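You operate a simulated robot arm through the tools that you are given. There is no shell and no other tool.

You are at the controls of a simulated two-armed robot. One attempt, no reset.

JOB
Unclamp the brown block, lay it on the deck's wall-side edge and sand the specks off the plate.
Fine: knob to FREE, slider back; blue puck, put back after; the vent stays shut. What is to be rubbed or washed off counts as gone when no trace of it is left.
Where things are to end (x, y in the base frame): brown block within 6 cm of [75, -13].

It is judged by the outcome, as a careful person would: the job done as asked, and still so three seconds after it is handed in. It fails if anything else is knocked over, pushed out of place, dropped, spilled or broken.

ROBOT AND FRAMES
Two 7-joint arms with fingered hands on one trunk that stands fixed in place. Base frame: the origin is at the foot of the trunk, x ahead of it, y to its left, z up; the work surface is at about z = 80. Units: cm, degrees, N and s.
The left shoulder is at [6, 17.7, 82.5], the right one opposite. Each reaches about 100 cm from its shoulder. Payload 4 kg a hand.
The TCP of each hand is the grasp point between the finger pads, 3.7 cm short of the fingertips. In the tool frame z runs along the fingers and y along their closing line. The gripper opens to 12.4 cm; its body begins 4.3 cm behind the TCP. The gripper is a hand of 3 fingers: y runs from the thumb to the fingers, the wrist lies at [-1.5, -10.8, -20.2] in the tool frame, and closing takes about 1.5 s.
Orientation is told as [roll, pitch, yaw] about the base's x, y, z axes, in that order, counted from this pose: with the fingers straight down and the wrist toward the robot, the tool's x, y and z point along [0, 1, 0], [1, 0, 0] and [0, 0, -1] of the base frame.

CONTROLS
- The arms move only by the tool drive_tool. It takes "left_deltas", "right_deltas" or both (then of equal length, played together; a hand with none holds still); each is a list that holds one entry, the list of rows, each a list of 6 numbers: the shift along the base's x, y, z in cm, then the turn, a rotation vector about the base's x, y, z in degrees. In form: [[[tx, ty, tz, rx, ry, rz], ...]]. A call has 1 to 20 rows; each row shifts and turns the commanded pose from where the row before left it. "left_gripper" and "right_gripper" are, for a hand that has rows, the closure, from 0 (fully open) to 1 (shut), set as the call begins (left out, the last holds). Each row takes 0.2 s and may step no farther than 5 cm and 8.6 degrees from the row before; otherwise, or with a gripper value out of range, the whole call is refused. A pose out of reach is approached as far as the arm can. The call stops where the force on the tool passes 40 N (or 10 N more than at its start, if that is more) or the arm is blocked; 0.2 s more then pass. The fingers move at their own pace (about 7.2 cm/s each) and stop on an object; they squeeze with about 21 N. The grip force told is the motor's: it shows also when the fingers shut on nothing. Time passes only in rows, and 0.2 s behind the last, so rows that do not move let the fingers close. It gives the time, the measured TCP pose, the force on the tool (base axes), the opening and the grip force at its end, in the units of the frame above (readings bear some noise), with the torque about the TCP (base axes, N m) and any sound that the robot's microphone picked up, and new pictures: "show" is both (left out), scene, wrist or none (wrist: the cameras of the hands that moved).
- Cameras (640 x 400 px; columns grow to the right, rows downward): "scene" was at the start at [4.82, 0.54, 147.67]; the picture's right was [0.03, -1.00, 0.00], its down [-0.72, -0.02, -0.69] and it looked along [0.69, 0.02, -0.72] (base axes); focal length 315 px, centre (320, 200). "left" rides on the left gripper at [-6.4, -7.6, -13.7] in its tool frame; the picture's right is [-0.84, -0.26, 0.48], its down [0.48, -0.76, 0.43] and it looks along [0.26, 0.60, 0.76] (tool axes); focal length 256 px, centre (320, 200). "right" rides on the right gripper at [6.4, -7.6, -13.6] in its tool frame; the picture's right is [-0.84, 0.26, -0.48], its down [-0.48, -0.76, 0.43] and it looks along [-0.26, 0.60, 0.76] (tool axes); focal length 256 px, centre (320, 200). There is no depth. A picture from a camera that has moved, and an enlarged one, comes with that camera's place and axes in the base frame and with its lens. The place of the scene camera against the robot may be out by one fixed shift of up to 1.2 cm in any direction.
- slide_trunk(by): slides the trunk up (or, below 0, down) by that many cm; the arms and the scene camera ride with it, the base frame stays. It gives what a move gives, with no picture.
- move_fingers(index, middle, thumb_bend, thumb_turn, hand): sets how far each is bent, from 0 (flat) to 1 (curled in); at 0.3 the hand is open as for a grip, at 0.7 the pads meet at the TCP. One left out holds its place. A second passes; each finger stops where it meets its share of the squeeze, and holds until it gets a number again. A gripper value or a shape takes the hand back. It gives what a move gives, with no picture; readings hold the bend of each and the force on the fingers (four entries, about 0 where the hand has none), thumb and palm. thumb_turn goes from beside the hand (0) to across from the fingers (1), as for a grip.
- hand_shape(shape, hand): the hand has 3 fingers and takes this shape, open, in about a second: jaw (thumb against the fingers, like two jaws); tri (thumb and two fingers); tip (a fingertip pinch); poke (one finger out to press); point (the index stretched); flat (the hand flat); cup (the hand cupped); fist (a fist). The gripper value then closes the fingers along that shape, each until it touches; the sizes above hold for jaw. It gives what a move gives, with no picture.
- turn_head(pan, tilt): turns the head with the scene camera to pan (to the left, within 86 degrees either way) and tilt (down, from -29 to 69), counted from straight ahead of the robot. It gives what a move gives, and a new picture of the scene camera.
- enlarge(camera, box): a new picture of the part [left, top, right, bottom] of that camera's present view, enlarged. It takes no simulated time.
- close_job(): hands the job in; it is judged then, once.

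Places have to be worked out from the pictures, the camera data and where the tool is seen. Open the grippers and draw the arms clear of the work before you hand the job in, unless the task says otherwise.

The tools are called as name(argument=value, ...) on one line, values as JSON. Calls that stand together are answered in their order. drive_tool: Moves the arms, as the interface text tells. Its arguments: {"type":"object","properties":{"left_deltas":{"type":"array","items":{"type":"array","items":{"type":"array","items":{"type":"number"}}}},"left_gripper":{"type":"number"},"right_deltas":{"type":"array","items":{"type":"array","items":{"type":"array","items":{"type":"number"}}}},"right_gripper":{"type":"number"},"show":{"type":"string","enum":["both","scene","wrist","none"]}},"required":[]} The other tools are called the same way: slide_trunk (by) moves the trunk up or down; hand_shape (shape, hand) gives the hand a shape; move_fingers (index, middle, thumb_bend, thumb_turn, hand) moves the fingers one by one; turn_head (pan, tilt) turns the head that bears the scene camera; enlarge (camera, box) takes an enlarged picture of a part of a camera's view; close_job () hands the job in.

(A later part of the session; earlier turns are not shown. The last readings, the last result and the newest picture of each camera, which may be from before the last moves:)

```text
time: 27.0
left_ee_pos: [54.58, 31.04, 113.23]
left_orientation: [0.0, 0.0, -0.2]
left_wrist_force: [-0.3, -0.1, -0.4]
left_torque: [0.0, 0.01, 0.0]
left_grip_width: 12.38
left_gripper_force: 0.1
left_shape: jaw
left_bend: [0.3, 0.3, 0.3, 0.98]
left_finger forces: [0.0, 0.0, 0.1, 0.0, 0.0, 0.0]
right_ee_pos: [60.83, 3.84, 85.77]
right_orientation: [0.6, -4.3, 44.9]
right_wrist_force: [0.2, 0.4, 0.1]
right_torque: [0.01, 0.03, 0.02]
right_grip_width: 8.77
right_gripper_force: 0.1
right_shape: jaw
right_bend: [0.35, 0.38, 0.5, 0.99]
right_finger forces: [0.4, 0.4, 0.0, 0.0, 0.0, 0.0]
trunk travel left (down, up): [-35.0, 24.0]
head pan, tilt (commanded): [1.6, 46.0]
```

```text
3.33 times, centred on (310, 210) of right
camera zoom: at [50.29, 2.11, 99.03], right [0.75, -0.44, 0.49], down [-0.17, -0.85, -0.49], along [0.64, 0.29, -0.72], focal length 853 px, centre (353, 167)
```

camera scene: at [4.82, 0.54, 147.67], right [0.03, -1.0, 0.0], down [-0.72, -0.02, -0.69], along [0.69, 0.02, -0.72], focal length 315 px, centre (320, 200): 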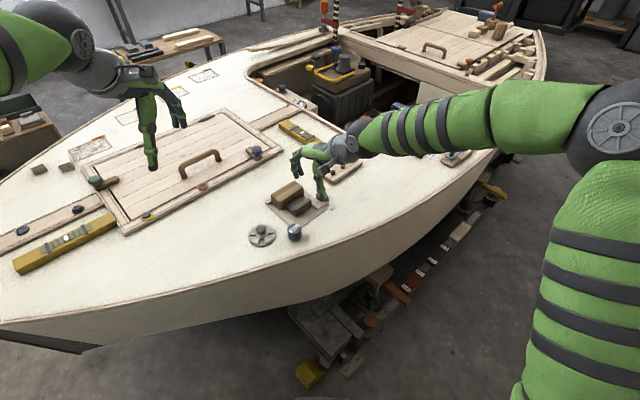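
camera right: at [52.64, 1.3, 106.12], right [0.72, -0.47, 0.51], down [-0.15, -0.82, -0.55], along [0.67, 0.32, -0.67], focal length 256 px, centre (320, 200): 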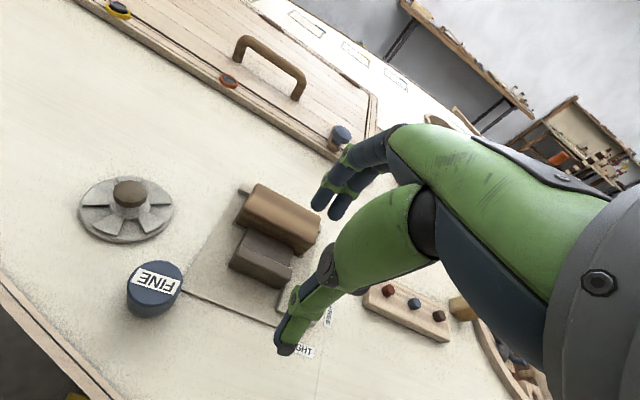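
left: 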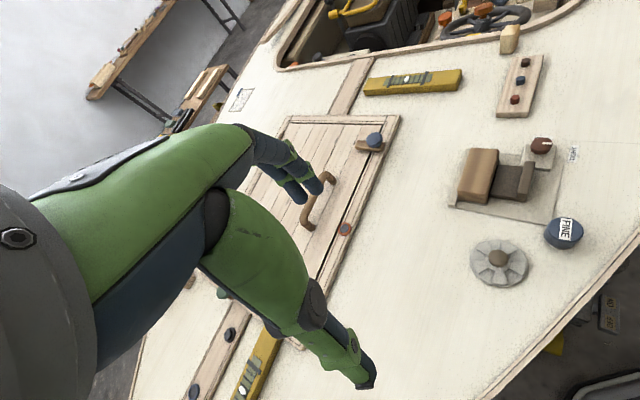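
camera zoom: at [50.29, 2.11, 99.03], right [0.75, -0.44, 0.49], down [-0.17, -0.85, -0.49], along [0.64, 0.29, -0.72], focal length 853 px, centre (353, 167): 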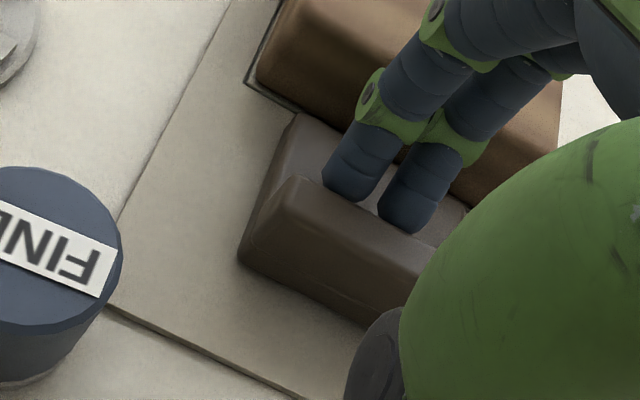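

The slider slides easily (0.4 N). I'll keep drawing it back another 2 cm, watching for an end stop.

drive_tool(right_deltas=[[[-0.25, -0.25, 0, 0, 0, 0], [-0.25, -0.25, 0, 0, 0, 0], [-0.25, -0.25, 0, 0, 0, 0], [-0.25, -0.25, 0, 0, 0, 0], [-0.2, -0.2, 0, 0, 0, 0], [-0.2, -0.2, 0, 0, 0, 0], [0, 0, 0, 0, 0, 0]]], show="none")

enlarge(camera="left", box=[460, 110, 580, 210])

enlarge(camera="right", box=[240, 150, 380, 270])

enlarge(camera="scene", box=[250, 170, 350, 250])

```text
time: 28.6
left_ee_pos: [54.53, 31.25, 113.17]
left_orientation: [0.1, -0.1, -0.1]
left_wrist_force: [0.4, 1.0, -0.1]
left_torque: [-0.01, 0.0, 0.0]
left_grip_width: 12.38
left_gripper_force: 0.1
left_shape: jaw
left_bend: [0.3, 0.3, 0.3, 0.98]
left_finger forces: [0.0, 0.0, 0.0, 0.0, 0.0, 0.0]
right_ee_pos: [59.35, 2.44, 85.87]
right_orientation: [0.6, -4.3, 45.0]
right_wrist_force: [0.0, 1.1, 1.2]
right_torque: [-0.01, -0.01, -0.01]
right_grip_width: 8.8
right_gripper_force: 0.2
right_shape: jaw
right_bend: [0.35, 0.38, 0.5, 0.99]
right_finger forces: [0.4, 0.4, 0.0, 0.1, 0.1, 0.1]
trunk travel left (down, up): [-35.0, 24.0]
head pan, tilt (commanded): [1.6, 46.0]
```

```text
4.00 times, centred on (520, 160) of left
camera zoom: at [46.91, 24.79, 126.93], right [-0.26, -0.84, -0.48], down [-0.76, 0.49, -0.43], along [0.6, 0.25, -0.76], focal length 1024 px, centre (-480, 360)
```

zoom: 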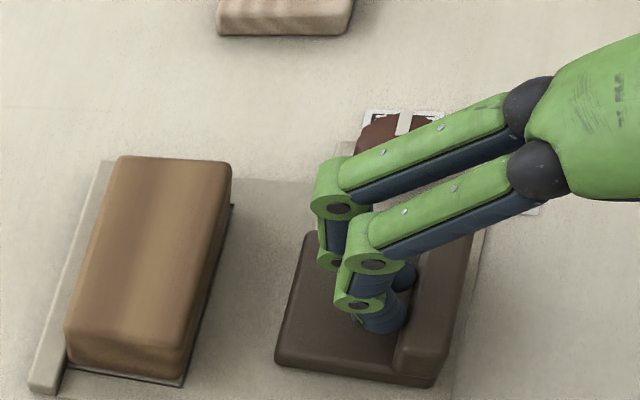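

```text
3.33 times, centred on (310, 210) of right
camera zoom: at [48.93, 0.76, 99.05], right [0.75, -0.44, 0.49], down [-0.17, -0.85, -0.5], along [0.64, 0.29, -0.72], focal length 853 px, centre (353, 167)
```

zoom: 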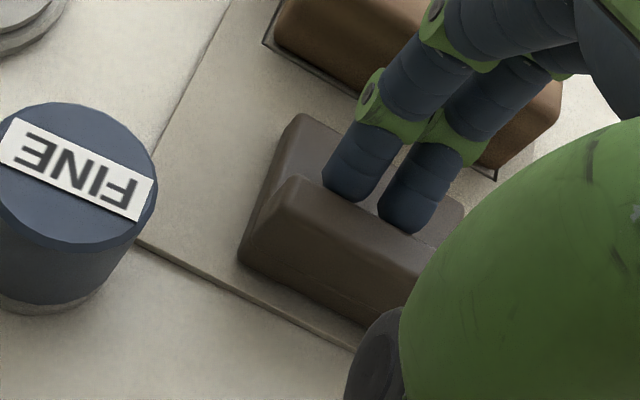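

```text
5.00 times, centred on (300, 210) of scene
camera zoom: at [4.82, 0.54, 147.67], right [0.03, -1.0, 0.0], down [-0.72, -0.02, -0.69], along [0.69, 0.02, -0.72], focal length 1577 px, centre (420, 150)
```

zoom: 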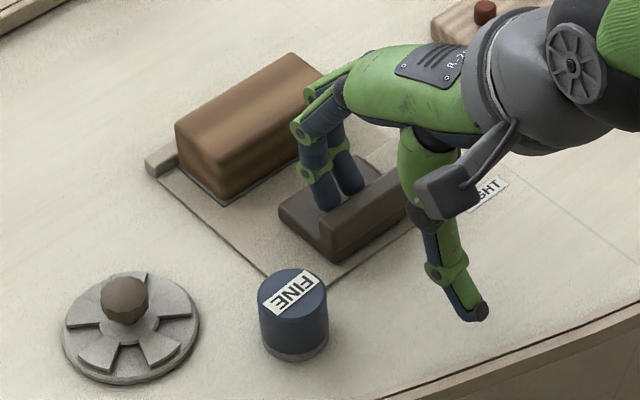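

The slider is back about 2.7 cm with still no stop felt. I'll go a little further to find the end of its travel.

drive_tool(right_deltas=[[[-0.15, -0.15, 0, 0, 0, 0], [-0.15, -0.15, 0, 0, 0, 0], [-0.15, -0.15, 0, 0, 0, 0], [-0.15, -0.15, 0, 0, 0, 0], [0, 0, 0, 0, 0, 0]]], show="none")

enlarge(camera="right", box=[240, 150, 380, 270])

enlarge(camera="left", box=[460, 110, 580, 210])

```text
time: 29.8
left_ee_pos: [54.61, 31.27, 113.31]
left_orientation: [0.0, 0.0, -0.2]
left_wrist_force: [0.4, 1.0, 0.7]
left_torque: [-0.01, 0.03, -0.01]
left_grip_width: 12.37
left_gripper_force: 0.2
left_shape: jaw
left_bend: [0.3, 0.3, 0.3, 0.98]
left_finger forces: [0.0, 0.1, 0.1, 0.0, 0.1, 0.1]
right_ee_pos: [58.94, 1.87, 85.84]
right_orientation: [0.6, -4.4, 45.0]
right_wrist_force: [7.4, 6.0, -0.2]
right_torque: [0.17, -0.17, -0.03]
right_grip_width: 9.22
right_gripper_force: 0.1
right_shape: jaw
right_bend: [0.32, 0.36, 0.5, 0.99]
right_finger forces: [4.6, 4.6, 0.0, 0.0, 0.1, 0.1]
trunk travel left (down, up): [-35.0, 24.0]
head pan, tilt (commanded): [1.6, 46.0]
```

```text
3.33 times, centred on (310, 210) of right
camera zoom: at [48.38, 0.21, 99.04], right [0.75, -0.44, 0.49], down [-0.17, -0.85, -0.5], along [0.64, 0.29, -0.72], focal length 853 px, centre (353, 167)
```

zoom: 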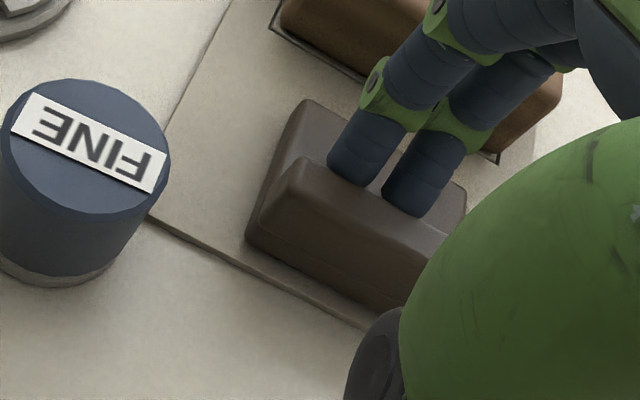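

```text
4.00 times, centred on (520, 160) of left
camera zoom: at [46.96, 24.84, 126.91], right [-0.26, -0.84, -0.48], down [-0.76, 0.49, -0.43], along [0.6, 0.25, -0.76], focal length 1024 px, centre (-480, 360)
```

zoom: 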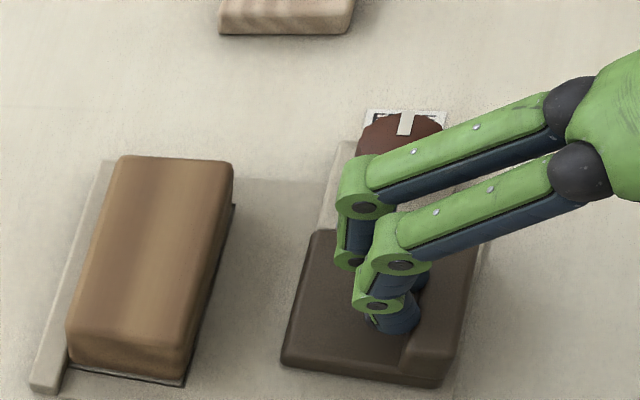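

The slider hit its end stop (about 9.5 N, ~3 cm back). I'll ease off, lift clear, and move over the block at about (68.7, 11.4), yaw 45, fingers set to a 6 cm opening.

drive_tool(right_deltas=[[[0.3, 0.3, 0, 0, 0, 0], [0.2, 0.2, 1.0, 0, 0, 0], [0, 0, 3.5, 0, 0, 0], [0, 0, 4, 0, 0, 0]]], show="none")

drive_tool(right_deltas=[[[2.3, 2.25, 0, 0, 0, 0], [2.3, 2.25, 0, 0, 0, 0], [2.3, 2.25, 0, 0, 0, 0], [2.3, 2.25, 0, 0, 0, 0], [0, 0, 0, 0, 0, 0]]], right_gripper=0.5, show="both")

enlarge(camera="left", box=[420, 60, 600, 220])

enlarge(camera="scene", box=[250, 130, 370, 230])

enlarge(camera="right", box=[200, 140, 400, 340])

```text
time: 30.8
left_ee_pos: [54.49, 31.17, 113.24]
left_orientation: [-0.1, 0.0, -0.2]
left_wrist_force: [-0.5, 0.0, -0.6]
left_torque: [0.01, 0.03, -0.01]
left_grip_width: 12.37
left_gripper_force: 0.0
left_shape: jaw
left_bend: [0.3, 0.3, 0.3, 0.98]
left_finger forces: [0.0, 0.0, 0.0, 0.0, 0.0, 0.0]
right_ee_pos: [59.32, 2.39, 94.45]
right_orientation: [0.7, -4.2, 45.0]
right_wrist_force: [0.4, 0.7, -0.3]
right_torque: [0.02, -0.02, 0.02]
right_grip_width: 8.72
right_gripper_force: 0.1
right_shape: jaw
right_bend: [0.35, 0.38, 0.5, 0.99]
right_finger forces: [0.0, 0.0, 0.0, 0.0, 0.1, 0.0]
trunk travel left (down, up): [-35.0, 24.0]
head pan, tilt (commanded): [1.6, 46.0]
```

```text
time: 32.0
left_ee_pos: [54.62, 31.18, 113.14]
left_orientation: [0.0, 0.0, -0.2]
left_wrist_force: [-0.4, 0.1, -0.7]
left_torque: [0.03, 0.0, -0.01]
left_grip_width: 12.4
left_gripper_force: 0.0
left_shape: jaw
left_bend: [0.3, 0.3, 0.3, 0.98]
left_finger forces: [0.0, 0.0, 0.0, 0.0, 0.0, 0.1]
right_ee_pos: [68.56, 11.3, 94.34]
right_orientation: [0.5, -4.3, 45.0]
right_wrist_force: [0.6, -0.4, 0.0]
right_torque: [-0.04, -0.01, 0.02]
right_grip_width: 6.24
right_gripper_force: 0.1
right_shape: jaw
right_bend: [0.42, 0.46, 0.56, 1.0]
right_finger forces: [0.0, 0.0, 0.0, 0.1, 0.0, 0.1]
trunk travel left (down, up): [-35.0, 24.0]
head pan, tilt (commanded): [1.6, 46.0]
camera scene: at [4.82, 0.54, 147.67], right [0.03, -1.0, 0.0], down [-0.72, -0.02, -0.69], along [0.69, 0.02, -0.72], focal length 315 px, centre (320, 200)
camera right: at [58.06, 9.66, 107.57], right [0.75, -0.44, 0.49], down [-0.17, -0.85, -0.49], along [0.64, 0.29, -0.72], focal length 256 px, centre (320, 200)
```

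scene: 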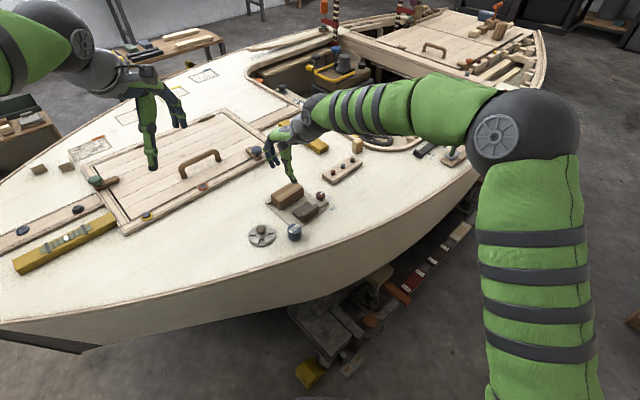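
right: 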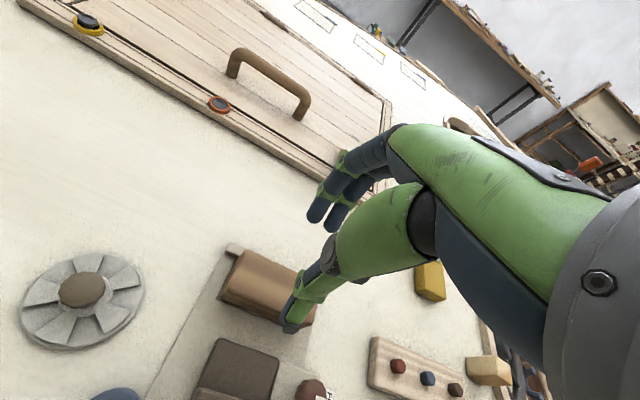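

```text
2.50 times, centred on (510, 140) of left
camera zoom: at [46.91, 24.78, 126.94], right [-0.26, -0.84, -0.48], down [-0.76, 0.49, -0.43], along [0.6, 0.25, -0.76], focal length 640 px, centre (-155, 350)
```

zoom: 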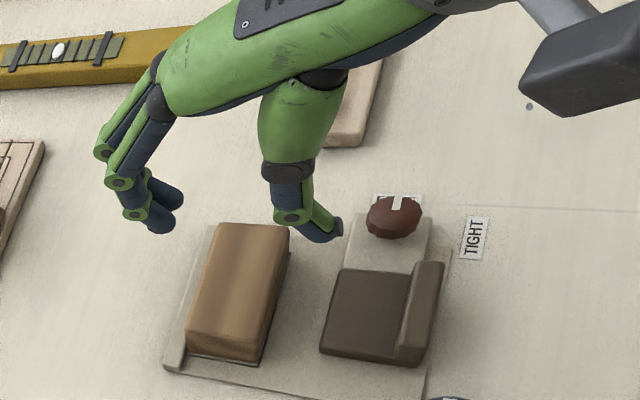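

```text
4.00 times, centred on (310, 180) of scene
camera zoom: at [4.82, 0.54, 147.67], right [0.03, -1.0, 0.0], down [-0.72, -0.02, -0.69], along [0.69, 0.02, -0.72], focal length 1261 px, centre (360, 280)
```

zoom: 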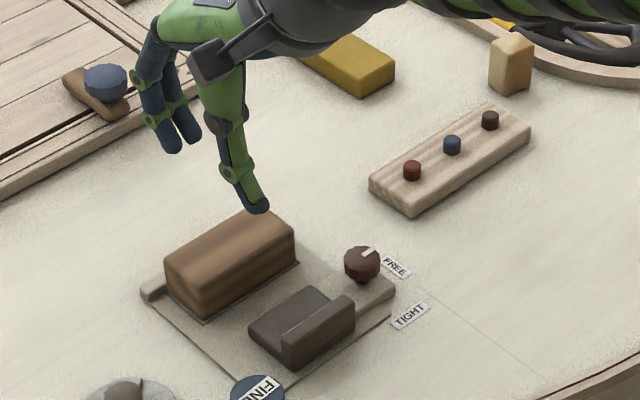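

```text
2.00 times, centred on (300, 240) of right
camera zoom: at [58.06, 9.66, 107.57], right [0.75, -0.44, 0.49], down [-0.17, -0.85, -0.49], along [0.64, 0.29, -0.72], focal length 512 px, centre (360, 120)
```

zoom: 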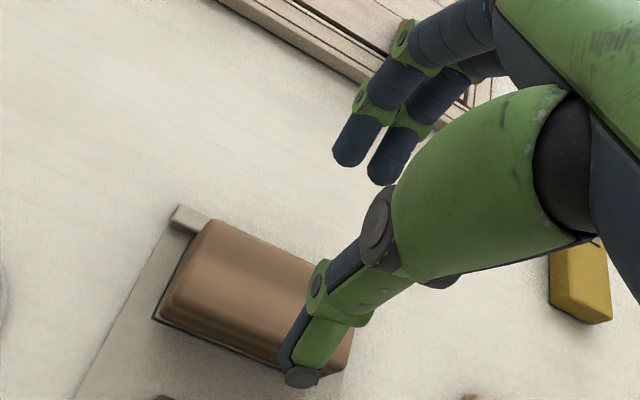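

Everything lines up: thumb above the cleared gap, fingers beyond the fence. I'll lower to z≈86 and check from the sides.

drive_tool(right_deltas=[[[0.05, 0.05, -3.0, 0, 0, 0], [0.05, 0.05, -2.5, 0, 0, 0], [0, 0, -1.5, 0, 0, 0], [0, 0, -1.0, 0, 0, 0], [0, 0, 0, 0, 0, 0]]], show="none")

enlarge(camera="left", box=[430, 100, 570, 210])

enlarge(camera="scene", box=[260, 150, 350, 225])

enlarge(camera="right", box=[220, 140, 400, 320])

```text
time: 33.2
left_ee_pos: [54.48, 31.17, 113.35]
left_orientation: [0.0, 0.0, -0.2]
left_wrist_force: [-0.2, 0.5, -0.6]
left_torque: [0.0, -0.02, -0.02]
left_grip_width: 12.36
left_gripper_force: 0.1
left_shape: jaw
left_bend: [0.3, 0.3, 0.3, 0.98]
left_finger forces: [0.0, 0.1, 0.0, 0.0, 0.0, 0.1]
right_ee_pos: [68.64, 11.48, 86.22]
right_orientation: [0.6, -4.3, 44.9]
right_wrist_force: [-0.2, 0.4, 0.9]
right_torque: [0.06, -0.02, 0.05]
right_grip_width: 6.22
right_gripper_force: 0.2
right_shape: jaw
right_bend: [0.42, 0.46, 0.56, 1.0]
right_finger forces: [0.1, 0.0, 0.1, 0.0, 0.1, 0.1]
trunk travel left (down, up): [-35.0, 24.0]
head pan, tilt (commanded): [1.6, 46.0]
```

```text
3.64 times, centred on (500, 155) of left
camera zoom: at [46.91, 24.78, 126.93], right [-0.26, -0.84, -0.48], down [-0.76, 0.49, -0.43], along [0.6, 0.25, -0.76], focal length 931 px, centre (-334, 364)
```

zoom: 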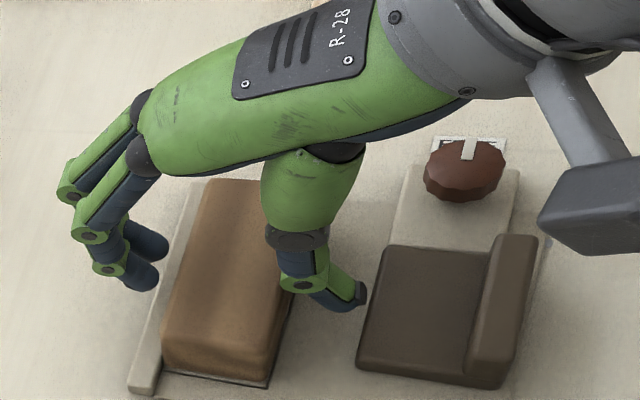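

```text
5.33 times, centred on (305, 188) of scene
camera zoom: at [4.82, 0.54, 147.67], right [0.03, -1.0, 0.0], down [-0.72, -0.02, -0.69], along [0.69, 0.02, -0.72], focal length 1682 px, centre (400, 267)
```

zoom: 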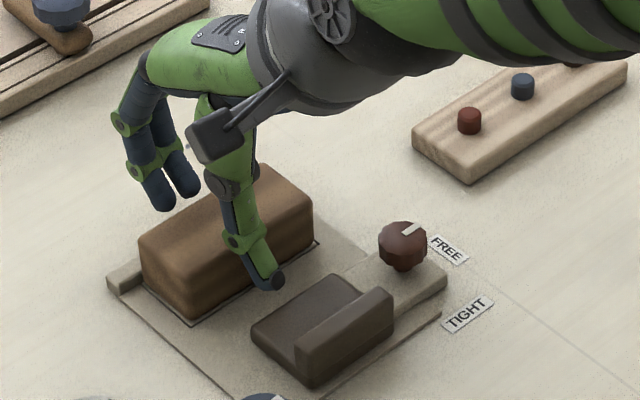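

```text
2.22 times, centred on (310, 230) of right
camera zoom: at [58.11, 9.78, 99.48], right [0.75, -0.44, 0.49], down [-0.17, -0.85, -0.49], along [0.64, 0.29, -0.72], focal length 569 px, centre (342, 133)
```

zoom: 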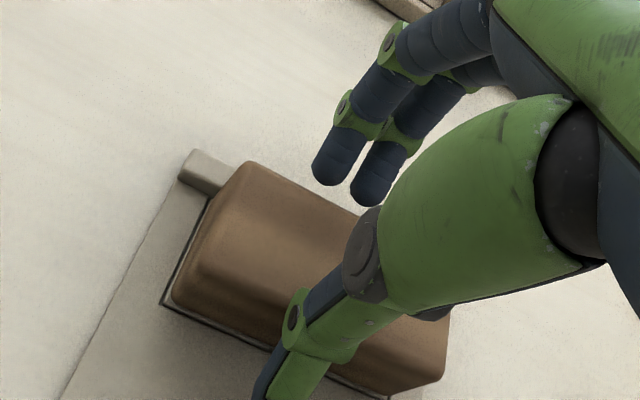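

Fingers and thumb straddle the block cleanly. I'll lower 0.7 cm and close on it.

drive_tool(right_deltas=[[[-0.1, 0.1, -0.35, 0, 0, 0], [-0.1, 0.1, -0.35, 0, 0, 0], [0, 0, 0, 0, 0, 0]]], show="none")

drive_tool(right_deltas=[[[0, 0, 0, 0, 0, 0], [0, 0, 0, 0, 0, 0], [0, 0, 0, 0, 0, 0], [0, 0, 0, 0, 0, 0], [0, 0, 0, 0, 0, 0]]], right_gripper=0.85, show="none")

enlarge(camera="left", box=[430, 100, 570, 210])

enlarge(camera="scene", box=[260, 150, 350, 225])

```text
time: 34.0
left_ee_pos: [54.51, 30.99, 113.28]
left_orientation: [0.0, 0.0, -0.3]
left_wrist_force: [0.2, 0.3, 0.1]
left_torque: [-0.02, -0.03, 0.0]
left_grip_width: 12.37
left_gripper_force: 0.1
left_shape: jaw
left_bend: [0.3, 0.3, 0.3, 0.98]
left_finger forces: [0.0, 0.0, 0.0, 0.0, 0.0, 0.0]
right_ee_pos: [68.41, 11.75, 85.58]
right_orientation: [0.5, -4.3, 44.9]
right_wrist_force: [0.2, -0.1, -0.1]
right_torque: [0.0, 0.02, -0.02]
right_grip_width: 6.21
right_gripper_force: 0.1
right_shape: jaw
right_bend: [0.42, 0.46, 0.56, 1.0]
right_finger forces: [0.1, 0.0, 0.1, 0.1, 0.0, 0.0]
trunk travel left (down, up): [-35.0, 24.0]
head pan, tilt (commanded): [1.6, 46.0]
```

```text
time: 35.2
left_ee_pos: [54.49, 31.18, 113.33]
left_orientation: [0.1, -0.1, -0.2]
left_wrist_force: [0.4, 0.9, -0.1]
left_torque: [0.0, 0.0, 0.02]
left_grip_width: 12.36
left_gripper_force: 0.0
left_shape: jaw
left_bend: [0.3, 0.3, 0.3, 0.98]
left_finger forces: [0.0, 0.0, 0.0, 0.0, 0.1, 0.0]
right_ee_pos: [68.36, 11.67, 85.65]
right_orientation: [0.6, -4.3, 44.9]
right_wrist_force: [-2.6, -1.6, 3.2]
right_torque: [0.01, -0.01, 0.0]
right_grip_width: 4.79
right_gripper_force: 20.6
right_shape: jaw
right_bend: [0.48, 0.51, 0.59, 1.0]
right_finger forces: [12.8, 7.0, 0.0, 0.0, 23.6, 0.0]
trunk travel left (down, up): [-35.0, 24.0]
head pan, tilt (commanded): [1.6, 46.0]
```

```text
3.64 times, centred on (500, 155) of left
camera zoom: at [46.87, 24.76, 126.95], right [-0.26, -0.84, -0.48], down [-0.76, 0.49, -0.43], along [0.6, 0.25, -0.76], focal length 931 px, centre (-334, 364)
```

zoom: 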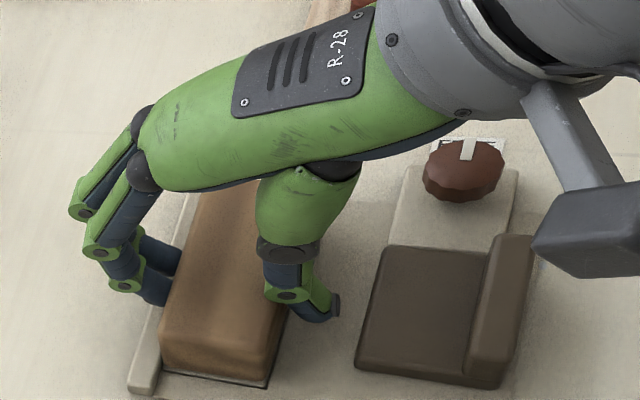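

```text
5.33 times, centred on (305, 188) of scene
camera zoom: at [4.78, 0.52, 147.67], right [0.03, -1.0, 0.0], down [-0.72, -0.02, -0.69], along [0.69, 0.02, -0.72], focal length 1682 px, centre (400, 267)
```

zoom: 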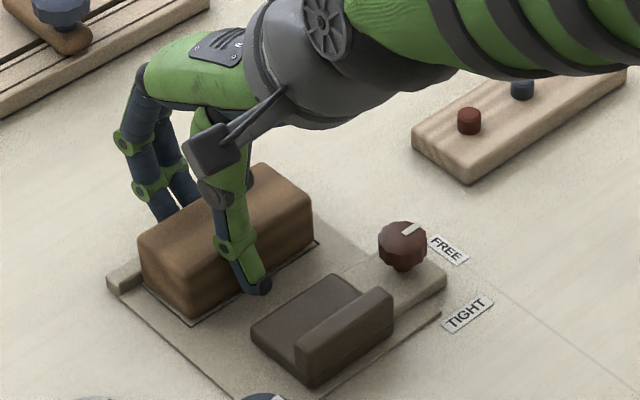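

The block is held (4.8 cm wide, ~20 N). I'll lift it a little first and confirm it comes free.

drive_tool(right_deltas=[[[0, 0, 0.5, 0, 0, 0], [0, 0, 1.0, 0, 0, 0], [0, 0, 1.5, 0, 0, 0], [0, 0, 0, 0, 0, 0]]], show="none")

enlarge(camera="scene", box=[260, 150, 350, 225])

enlarge(camera="left", box=[430, 100, 570, 210])

```text
time: 36.2
left_ee_pos: [54.54, 31.14, 113.28]
left_orientation: [0.0, -0.1, -0.3]
left_wrist_force: [-0.1, -0.9, 0.1]
left_torque: [0.0, 0.01, -0.01]
left_grip_width: 12.37
left_gripper_force: 0.0
left_shape: jaw
left_bend: [0.3, 0.3, 0.3, 0.98]
left_finger forces: [0.0, 0.1, 0.0, 0.0, 0.0, 0.0]
right_ee_pos: [68.36, 11.69, 88.7]
right_orientation: [0.6, -4.2, 45.0]
right_wrist_force: [0.6, 0.7, -2.1]
right_torque: [0.02, 0.03, 0.0]
right_grip_width: 4.76
right_gripper_force: 21.2
right_shape: jaw
right_bend: [0.48, 0.51, 0.59, 1.0]
right_finger forces: [14.0, 8.0, 0.1, 0.0, 21.9, 0.0]
trunk travel left (down, up): [-35.0, 24.0]
head pan, tilt (commanded): [1.6, 46.0]
```

```text
5.33 times, centred on (305, 188) of scene
camera zoom: at [4.83, 0.54, 147.67], right [0.03, -1.0, 0.0], down [-0.72, -0.02, -0.69], along [0.69, 0.02, -0.72], focal length 1682 px, centre (400, 267)
```

zoom: 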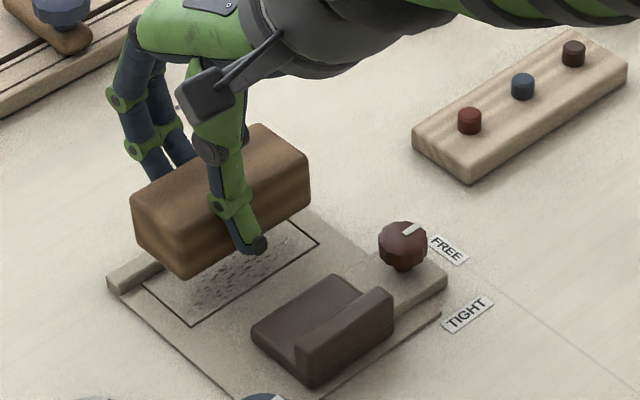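

```text
3.64 times, centred on (500, 155) of left
camera zoom: at [46.92, 24.79, 126.93], right [-0.26, -0.84, -0.48], down [-0.76, 0.49, -0.43], along [0.6, 0.25, -0.76], focal length 931 px, centre (-334, 364)
```

zoom: 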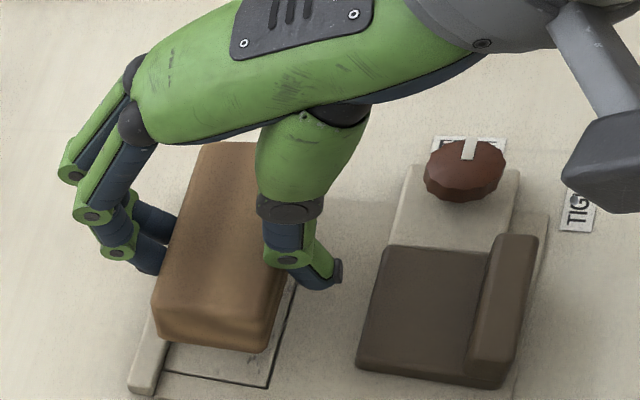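

The block is free and specks are visible in the outlined patch beneath it. I'll lift higher and carry it over to above (75, −13).

drive_tool(right_deltas=[[[0, 0, 3, 0, 0, 0], [0, 0, 4, 0, 0, 0], [0.8, -3.47, 0, 0, 0, 0], [0.8, -3.47, 0, 0, 0, 0], [0.8, -3.47, 0, 0, 0, 0], [0.81, -3.47, 0, 0, 0, 0], [0.82, -3.47, 0, 0, 0, 0], [0.82, -3.47, 0, 0, 0, 0], [0.82, -3.47, 0, 0, 0, 0], [0, 0, 0, 0, 0, 0]]], show="both")

enlarge(camera="scene", box=[310, 100, 430, 220])

enlarge(camera="scene", box=[265, 175, 335, 225])

```text
time: 38.4
left_ee_pos: [54.42, 31.21, 113.21]
left_orientation: [-0.1, 0.0, -0.2]
left_wrist_force: [0.3, -0.2, -0.8]
left_torque: [-0.01, -0.03, 0.03]
left_grip_width: 12.36
left_gripper_force: 0.1
left_shape: jaw
left_bend: [0.3, 0.3, 0.3, 0.98]
left_finger forces: [0.0, 0.0, 0.0, 0.0, 0.1, 0.0]
right_ee_pos: [73.95, -12.68, 95.61]
right_orientation: [0.7, -4.4, 45.0]
right_wrist_force: [-0.7, -0.4, 0.7]
right_torque: [0.01, -0.03, -0.01]
right_grip_width: 4.71
right_gripper_force: 20.8
right_shape: jaw
right_bend: [0.48, 0.51, 0.59, 1.0]
right_finger forces: [14.1, 7.9, 0.1, 0.1, 21.7, 0.1]
trunk travel left (down, up): [-35.0, 24.0]
head pan, tilt (commanded): [1.6, 46.0]
camera scene: at [4.83, 0.54, 147.67], right [0.03, -1.0, 0.0], down [-0.72, -0.02, -0.69], along [0.69, 0.02, -0.72], focal length 315 px, centre (320, 200)
camera right: at [63.52, -14.38, 108.8], right [0.75, -0.44, 0.49], down [-0.17, -0.85, -0.5], along [0.64, 0.29, -0.72], focal length 256 px, centre (320, 200)
```

scene: 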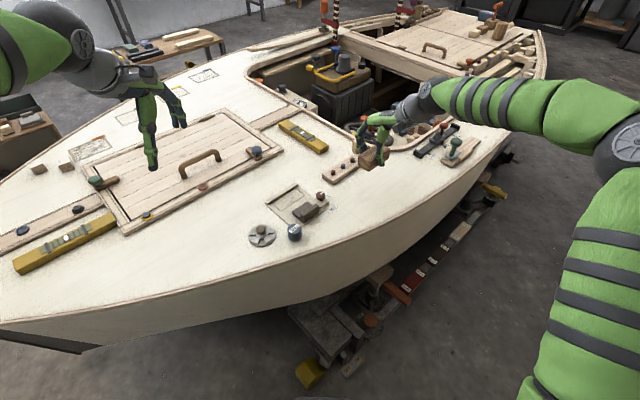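
right: 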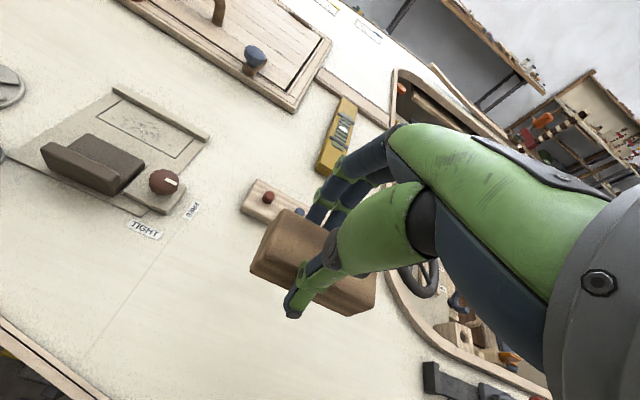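

```text
3.33 times, centred on (370, 160) of scene
camera zoom: at [4.83, 0.54, 147.67], right [0.03, -1.0, 0.0], down [-0.72, -0.02, -0.69], along [0.69, 0.02, -0.72], focal length 1051 px, centre (153, 333)
```

zoom: 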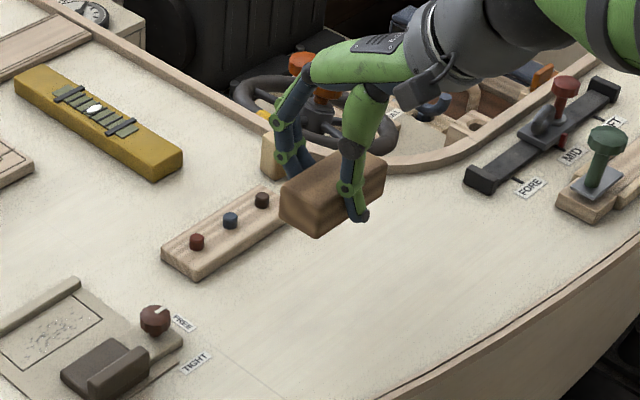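

```text
8.00 times, centred on (300, 200) of scene
camera zoom: at [4.83, 0.54, 147.67], right [0.03, -1.0, 0.0], down [-0.72, -0.02, -0.69], along [0.69, 0.02, -0.72], focal length 2523 px, centre (480, 200)
```

zoom: 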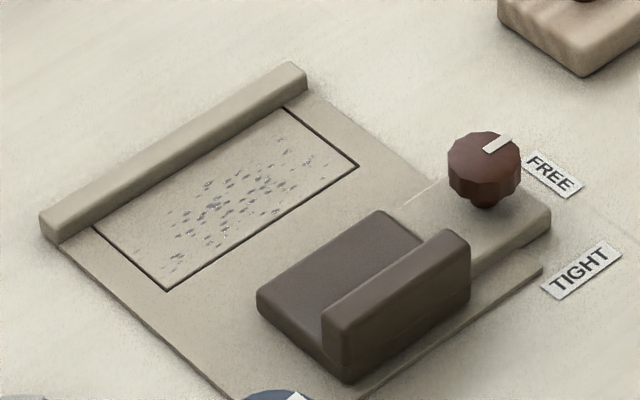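

The specks patch is now exposed by the fence. The block hangs above the target; I'll lower it to just above the deck.

drive_tool(right_deltas=[[[0, 0, -3, 0, 0, 0], [0, 0, -3, 0, 0, 0], [0, 0, -2, 0, 0, 0], [0, 0, -1, 0, 0, 0], [0, 0, 0, 0, 0, 0]]], show="none")

enlarge(camera="scene", box=[320, 130, 420, 220])

enlarge(camera="left", box=[520, 40, 640, 160])

```text
time: 39.6
left_ee_pos: [54.55, 31.17, 113.34]
left_orientation: [0.0, 0.0, -0.1]
left_wrist_force: [-0.2, 1.1, -0.1]
left_torque: [-0.01, 0.01, -0.02]
left_grip_width: 12.39
left_gripper_force: 0.1
left_shape: jaw
left_bend: [0.3, 0.3, 0.3, 0.98]
left_finger forces: [0.0, 0.1, 0.1, 0.0, 0.0, 0.0]
right_ee_pos: [74.14, -12.61, 86.67]
right_orientation: [0.5, -4.3, 45.0]
right_wrist_force: [0.4, 0.0, -1.4]
right_torque: [0.04, -0.01, 0.02]
right_grip_width: 4.74
right_gripper_force: 21.0
right_shape: jaw
right_bend: [0.48, 0.51, 0.59, 1.0]
right_finger forces: [14.0, 7.8, 0.1, 0.0, 21.9, 0.1]
trunk travel left (down, up): [-35.0, 24.0]
head pan, tilt (commanded): [1.6, 46.0]
```

```text
4.44 times, centred on (370, 175) of scene
camera zoom: at [4.83, 0.53, 147.67], right [0.03, -1.0, 0.0], down [-0.72, -0.02, -0.69], along [0.69, 0.02, -0.72], focal length 1402 px, centre (98, 311)
```

zoom: 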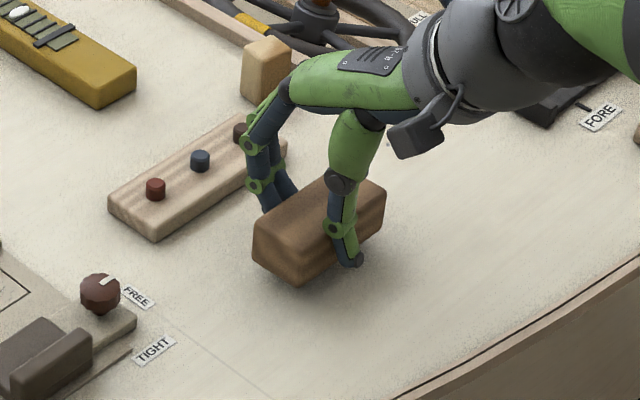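

```text
3.33 times, centred on (580, 100) of left
camera zoom: at [46.92, 24.78, 126.93], right [-0.26, -0.84, -0.48], down [-0.76, 0.49, -0.43], along [0.6, 0.25, -0.76], focal length 853 px, centre (-547, 533)
```

zoom: 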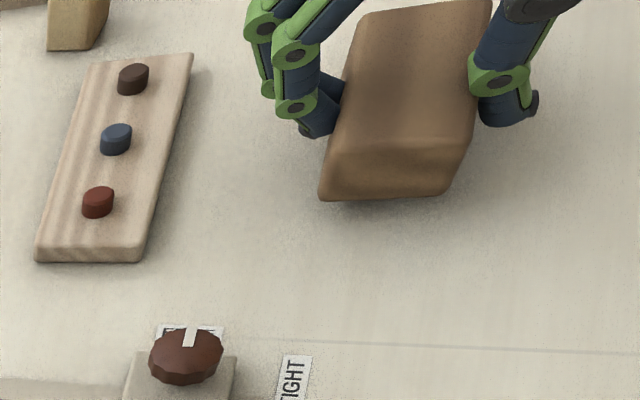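

The block is about 1.5 cm above clear deck, well away from the button rail. I'll lower it gently to contact.

drive_tool(right_deltas=[[[0, 0, -0.5, 0, 0, 0], [0, 0, -0.4, 0, 0, 0], [0, 0, -0.2, 0, 0, 0], [0, 0, 0, 0, 0, 0]]], show="none")

drive_tool(right_deltas=[[[0, 0, -0.2, 0, 0, 0], [0, 0, -0.2, 0, 0, 0], [0, 0, 0, 0, 0, 0]]], show="none")

enlarge(camera="scene", box=[320, 130, 420, 220])

```text
time: 40.6
left_ee_pos: [54.49, 31.12, 113.26]
left_orientation: [0.0, 0.1, -0.2]
left_wrist_force: [0.2, 0.5, 0.2]
left_torque: [-0.01, -0.02, -0.02]
left_grip_width: 12.38
left_gripper_force: 0.0
left_shape: jaw
left_bend: [0.3, 0.3, 0.3, 0.98]
left_finger forces: [0.0, 0.0, 0.0, 0.1, 0.0, 0.0]
right_ee_pos: [74.11, -12.6, 85.44]
right_orientation: [0.6, -4.2, 44.9]
right_wrist_force: [-0.6, -0.4, -0.3]
right_torque: [0.02, 0.0, -0.01]
right_grip_width: 4.74
right_gripper_force: 20.9
right_shape: jaw
right_bend: [0.48, 0.51, 0.59, 1.0]
right_finger forces: [13.9, 7.8, 0.0, 0.1, 21.8, 0.1]
trunk travel left (down, up): [-35.0, 24.0]
head pan, tilt (commanded): [1.6, 46.0]
```

```text
time: 41.4
left_ee_pos: [54.33, 31.14, 113.36]
left_orientation: [0.0, -0.1, -0.2]
left_wrist_force: [-0.2, 0.6, 0.1]
left_torque: [0.0, 0.0, -0.01]
left_grip_width: 12.38
left_gripper_force: 0.0
left_shape: jaw
left_bend: [0.3, 0.3, 0.3, 0.98]
left_finger forces: [0.0, 0.0, 0.0, 0.0, 0.0, 0.0]
right_ee_pos: [74.02, -12.62, 85.22]
right_orientation: [0.5, -4.4, 44.8]
right_wrist_force: [-2.3, -2.1, 12.0]
right_torque: [0.2, -0.15, 0.01]
right_grip_width: 4.77
right_gripper_force: 21.1
right_shape: jaw
right_bend: [0.48, 0.51, 0.59, 1.0]
right_finger forces: [13.9, 8.5, 0.1, 0.0, 26.4, 0.0]
trunk travel left (down, up): [-35.0, 24.0]
head pan, tilt (commanded): [1.6, 46.0]
```

```text
4.44 times, centred on (370, 175) of scene
camera zoom: at [4.7, 0.53, 147.69], right [0.03, -1.0, 0.0], down [-0.72, -0.02, -0.69], along [0.69, 0.02, -0.72], focal length 1402 px, centre (98, 311)
```

zoom: 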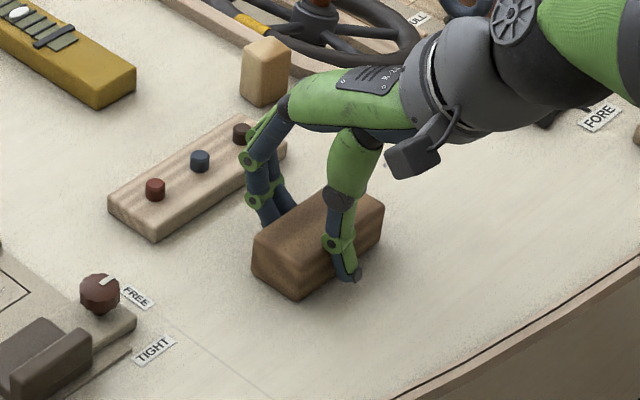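

The block rests on the deck (12 N contact). I'll relax slightly, open the hand, and lift away.

drive_tool(right_deltas=[[[0, 0, 0.15, 0, 0, 0], [0, 0, 0, 0, 0, 0]]], show="none")

drive_tool(right_deltas=[[[0, 0, 0, 0, 0, 0], [0, 0, 0, 0, 0, 0], [0, 0, 0, 0, 0, 0], [0, 0, 2, 0, 0, 0], [0, 0, 4, 0, 0, 0], [0, 0, 4, 0, 0, 0]]], right_gripper=0.46, show="none")

enlarge(camera="scene", box=[320, 130, 420, 220])

enlarge(camera="left", box=[520, 40, 640, 160])

```text
time: 42.0
left_ee_pos: [54.46, 31.16, 113.29]
left_orientation: [0.0, 0.0, -0.2]
left_wrist_force: [0.2, -0.1, 0.0]
left_torque: [0.0, 0.01, 0.0]
left_grip_width: 12.37
left_gripper_force: 0.2
left_shape: jaw
left_bend: [0.3, 0.3, 0.3, 0.98]
left_finger forces: [0.0, 0.1, 0.1, 0.0, 0.0, 0.0]
right_ee_pos: [74.1, -12.57, 85.18]
right_orientation: [0.5, -4.3, 44.9]
right_wrist_force: [1.2, -0.8, 9.1]
right_torque: [0.16, -0.17, -0.05]
right_grip_width: 4.78
right_gripper_force: 20.2
right_shape: jaw
right_bend: [0.48, 0.51, 0.59, 1.0]
right_finger forces: [14.5, 8.9, 0.0, 0.1, 24.3, 0.0]
trunk travel left (down, up): [-35.0, 24.0]
head pan, tilt (commanded): [1.6, 46.0]
```

```text
time: 43.4
left_ee_pos: [54.54, 31.13, 113.3]
left_orientation: [0.0, -0.1, -0.3]
left_wrist_force: [-0.3, -0.2, 0.6]
left_torque: [0.02, 0.02, 0.02]
left_grip_width: 12.36
left_gripper_force: 0.1
left_shape: jaw
left_bend: [0.3, 0.3, 0.3, 0.98]
left_finger forces: [0.1, 0.1, 0.1, 0.0, 0.1, 0.0]
right_ee_pos: [74.1, -12.56, 95.35]
right_orientation: [0.7, -4.3, 44.9]
right_wrist_force: [0.2, -0.1, -0.4]
right_torque: [-0.03, -0.02, -0.01]
right_grip_width: 6.68
right_gripper_force: 0.0
right_shape: jaw
right_bend: [0.41, 0.44, 0.55, 1.0]
right_finger forces: [0.1, 0.1, 0.0, 0.1, 0.0, 0.0]
trunk travel left (down, up): [-35.0, 24.0]
head pan, tilt (commanded): [1.6, 46.0]
```

```text
4.44 times, centred on (370, 175) of scene
camera zoom: at [4.8, 0.54, 147.66], right [0.03, -1.0, 0.0], down [-0.72, -0.02, -0.69], along [0.69, 0.02, -0.72], focal length 1402 px, centre (98, 311)
```

zoom: 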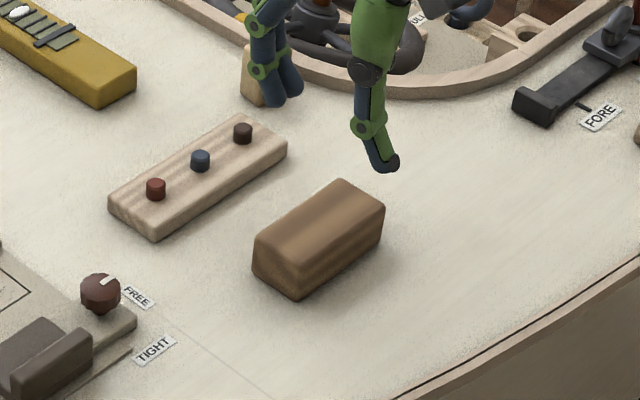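

```text
3.33 times, centred on (580, 100) of left
camera zoom: at [46.88, 24.79, 126.94], right [-0.26, -0.84, -0.48], down [-0.76, 0.49, -0.43], along [0.6, 0.25, -0.76], focal length 853 px, centre (-547, 533)
```

zoom: 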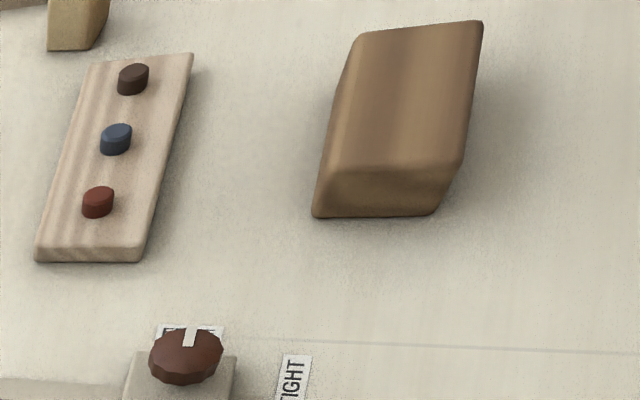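

The block sits at about (74, −12.7), within tolerance. Next the puck: I'll zoom on it, the vent and the speck patch from the scene and left cameras to fix positions.

enlarge(camera="scene", box=[270, 210, 334, 250])

enlarge(camera="left", box=[510, 190, 606, 250])

enlarge(camera="left", box=[440, 130, 580, 220])

```text
10.00 times, centred on (302, 230) of scene
camera zoom: at [4.8, 0.54, 147.66], right [0.03, -1.0, 0.0], down [-0.72, -0.02, -0.69], along [0.69, 0.02, -0.72], focal length 3153 px, centre (500, -100)
```

zoom: 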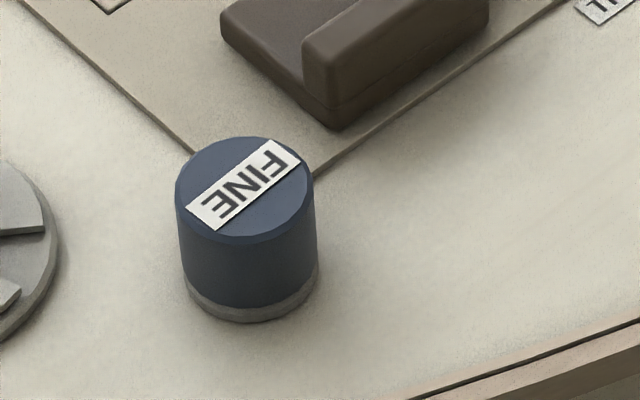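

```text
6.67 times, centred on (558, 220) of left
camera zoom: at [46.88, 24.79, 126.94], right [-0.26, -0.84, -0.48], down [-0.76, 0.49, -0.43], along [0.6, 0.25, -0.76], focal length 1707 px, centre (-1267, 67)
```

zoom: 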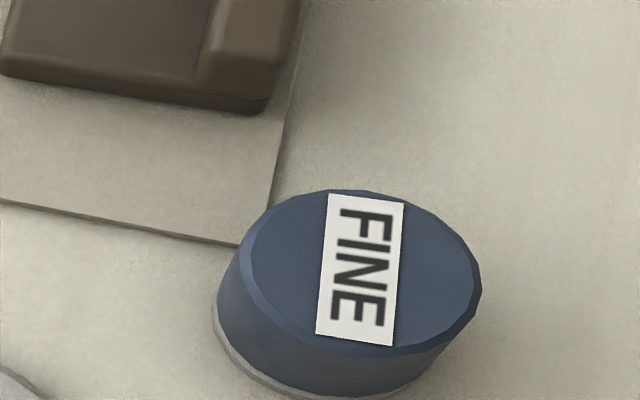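

```text
4.44 times, centred on (510, 175) of left
camera zoom: at [46.88, 24.79, 126.94], right [-0.26, -0.84, -0.48], down [-0.76, 0.49, -0.43], along [0.6, 0.25, -0.76], focal length 1138 px, centre (-524, 311)
```

zoom: 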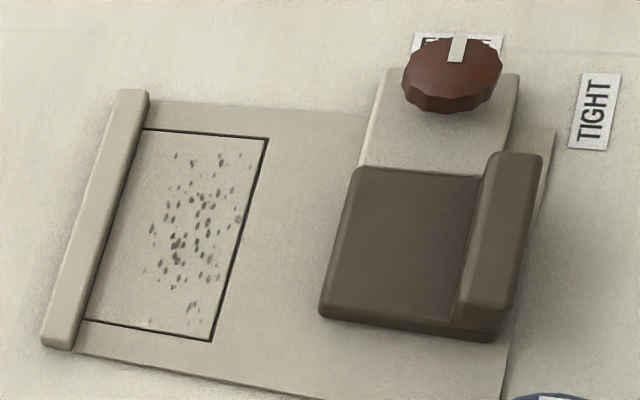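

The puck is about 3.6 cm across with its top near z=83.6, centred around (55.65, 8.15). I'll bring the right hand above it at yaw 45 and check alignment with the wrist camera.

drive_tool(right_deltas=[[[-2.73, 2.97, 0, 0, 0, 0], [-2.73, 2.97, 0, 0, 0, 0], [-2.73, 2.97, 0, 0, 0, 0], [-2.73, 2.97, 0, 0, 0, 0], [-2.73, 2.97, 0, 0, 0, 0], [-2.73, 2.97, 0, 0, 0, 0], [-2.7, 2.96, 0, 0, 0, 0], [0, 0, -3, 0, 0, 0], [0, 0, -3, 0, 0, 0], [0, 0, 0, 0, 0, 0]]], right_gripper=0.5, show="both")

enlarge(camera="right", box=[220, 160, 400, 360])

enlarge(camera="scene", box=[250, 170, 350, 260])

enlarge(camera="left", box=[480, 150, 640, 270])

```text
time: 45.6
left_ee_pos: [54.49, 31.15, 113.15]
left_orientation: [0.0, 0.0, -0.2]
left_wrist_force: [0.1, 0.3, -0.6]
left_torque: [-0.01, -0.01, -0.01]
left_grip_width: 12.35
left_gripper_force: 0.0
left_shape: jaw
left_bend: [0.3, 0.3, 0.3, 0.98]
left_finger forces: [0.0, 0.0, 0.0, 0.0, 0.0, 0.0]
right_ee_pos: [55.09, 8.01, 89.17]
right_orientation: [0.6, -4.3, 44.8]
right_wrist_force: [0.0, 0.8, 0.7]
right_torque: [-0.01, 0.02, 0.04]
right_grip_width: 6.25
right_gripper_force: 0.1
right_shape: jaw
right_bend: [0.42, 0.46, 0.56, 1.0]
right_finger forces: [0.0, 0.0, 0.1, 0.1, 0.0, 0.0]
trunk travel left (down, up): [-35.0, 24.0]
head pan, tilt (commanded): [1.6, 46.0]
camera scene: at [4.81, 0.55, 147.67], right [0.03, -1.0, 0.0], down [-0.72, -0.02, -0.69], along [0.69, 0.02, -0.72], focal length 315 px, centre (320, 200)
camera right: at [44.51, 6.4, 102.42], right [0.75, -0.44, 0.49], down [-0.17, -0.85, -0.5], along [0.64, 0.29, -0.72], focal length 256 px, centre (320, 200)
```

scene: 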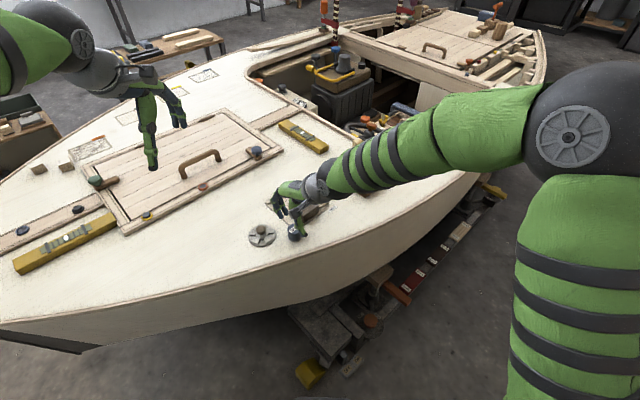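
right: 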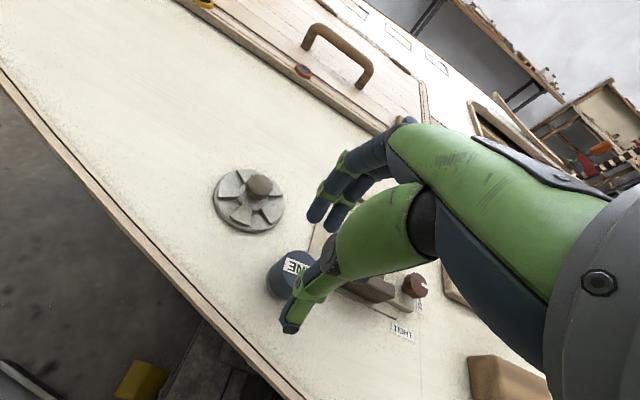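

```text
2.00 times, centred on (310, 260) of right
camera zoom: at [44.51, 6.4, 102.42], right [0.75, -0.44, 0.49], down [-0.17, -0.85, -0.5], along [0.64, 0.29, -0.72], focal length 512 px, centre (340, 80)
```

zoom: 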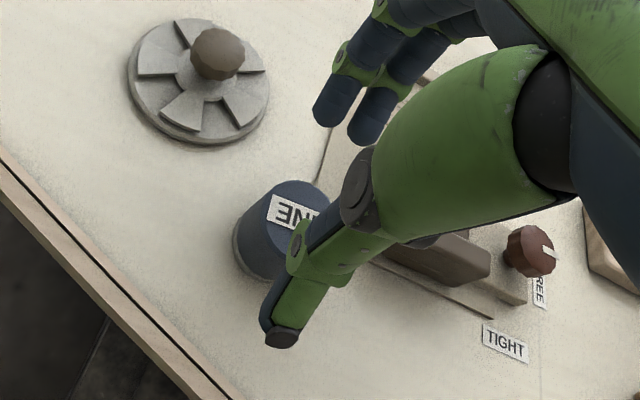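

```text
4.44 times, centred on (300, 215) of scene
camera zoom: at [4.81, 0.55, 147.67], right [0.03, -1.0, 0.0], down [-0.72, -0.02, -0.69], along [0.69, 0.02, -0.72], focal length 1402 px, centre (409, 133)
```

zoom: 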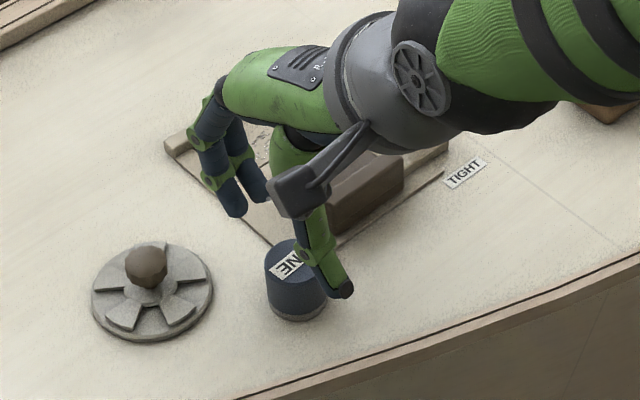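

```text
3.33 times, centred on (560, 210) of left
camera zoom: at [46.9, 24.79, 126.94], right [-0.26, -0.84, -0.48], down [-0.76, 0.49, -0.43], along [0.6, 0.25, -0.76], focal length 853 px, centre (-480, 167)
```

zoom: 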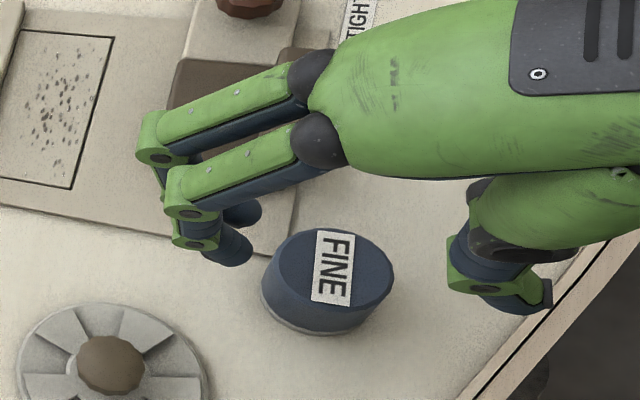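

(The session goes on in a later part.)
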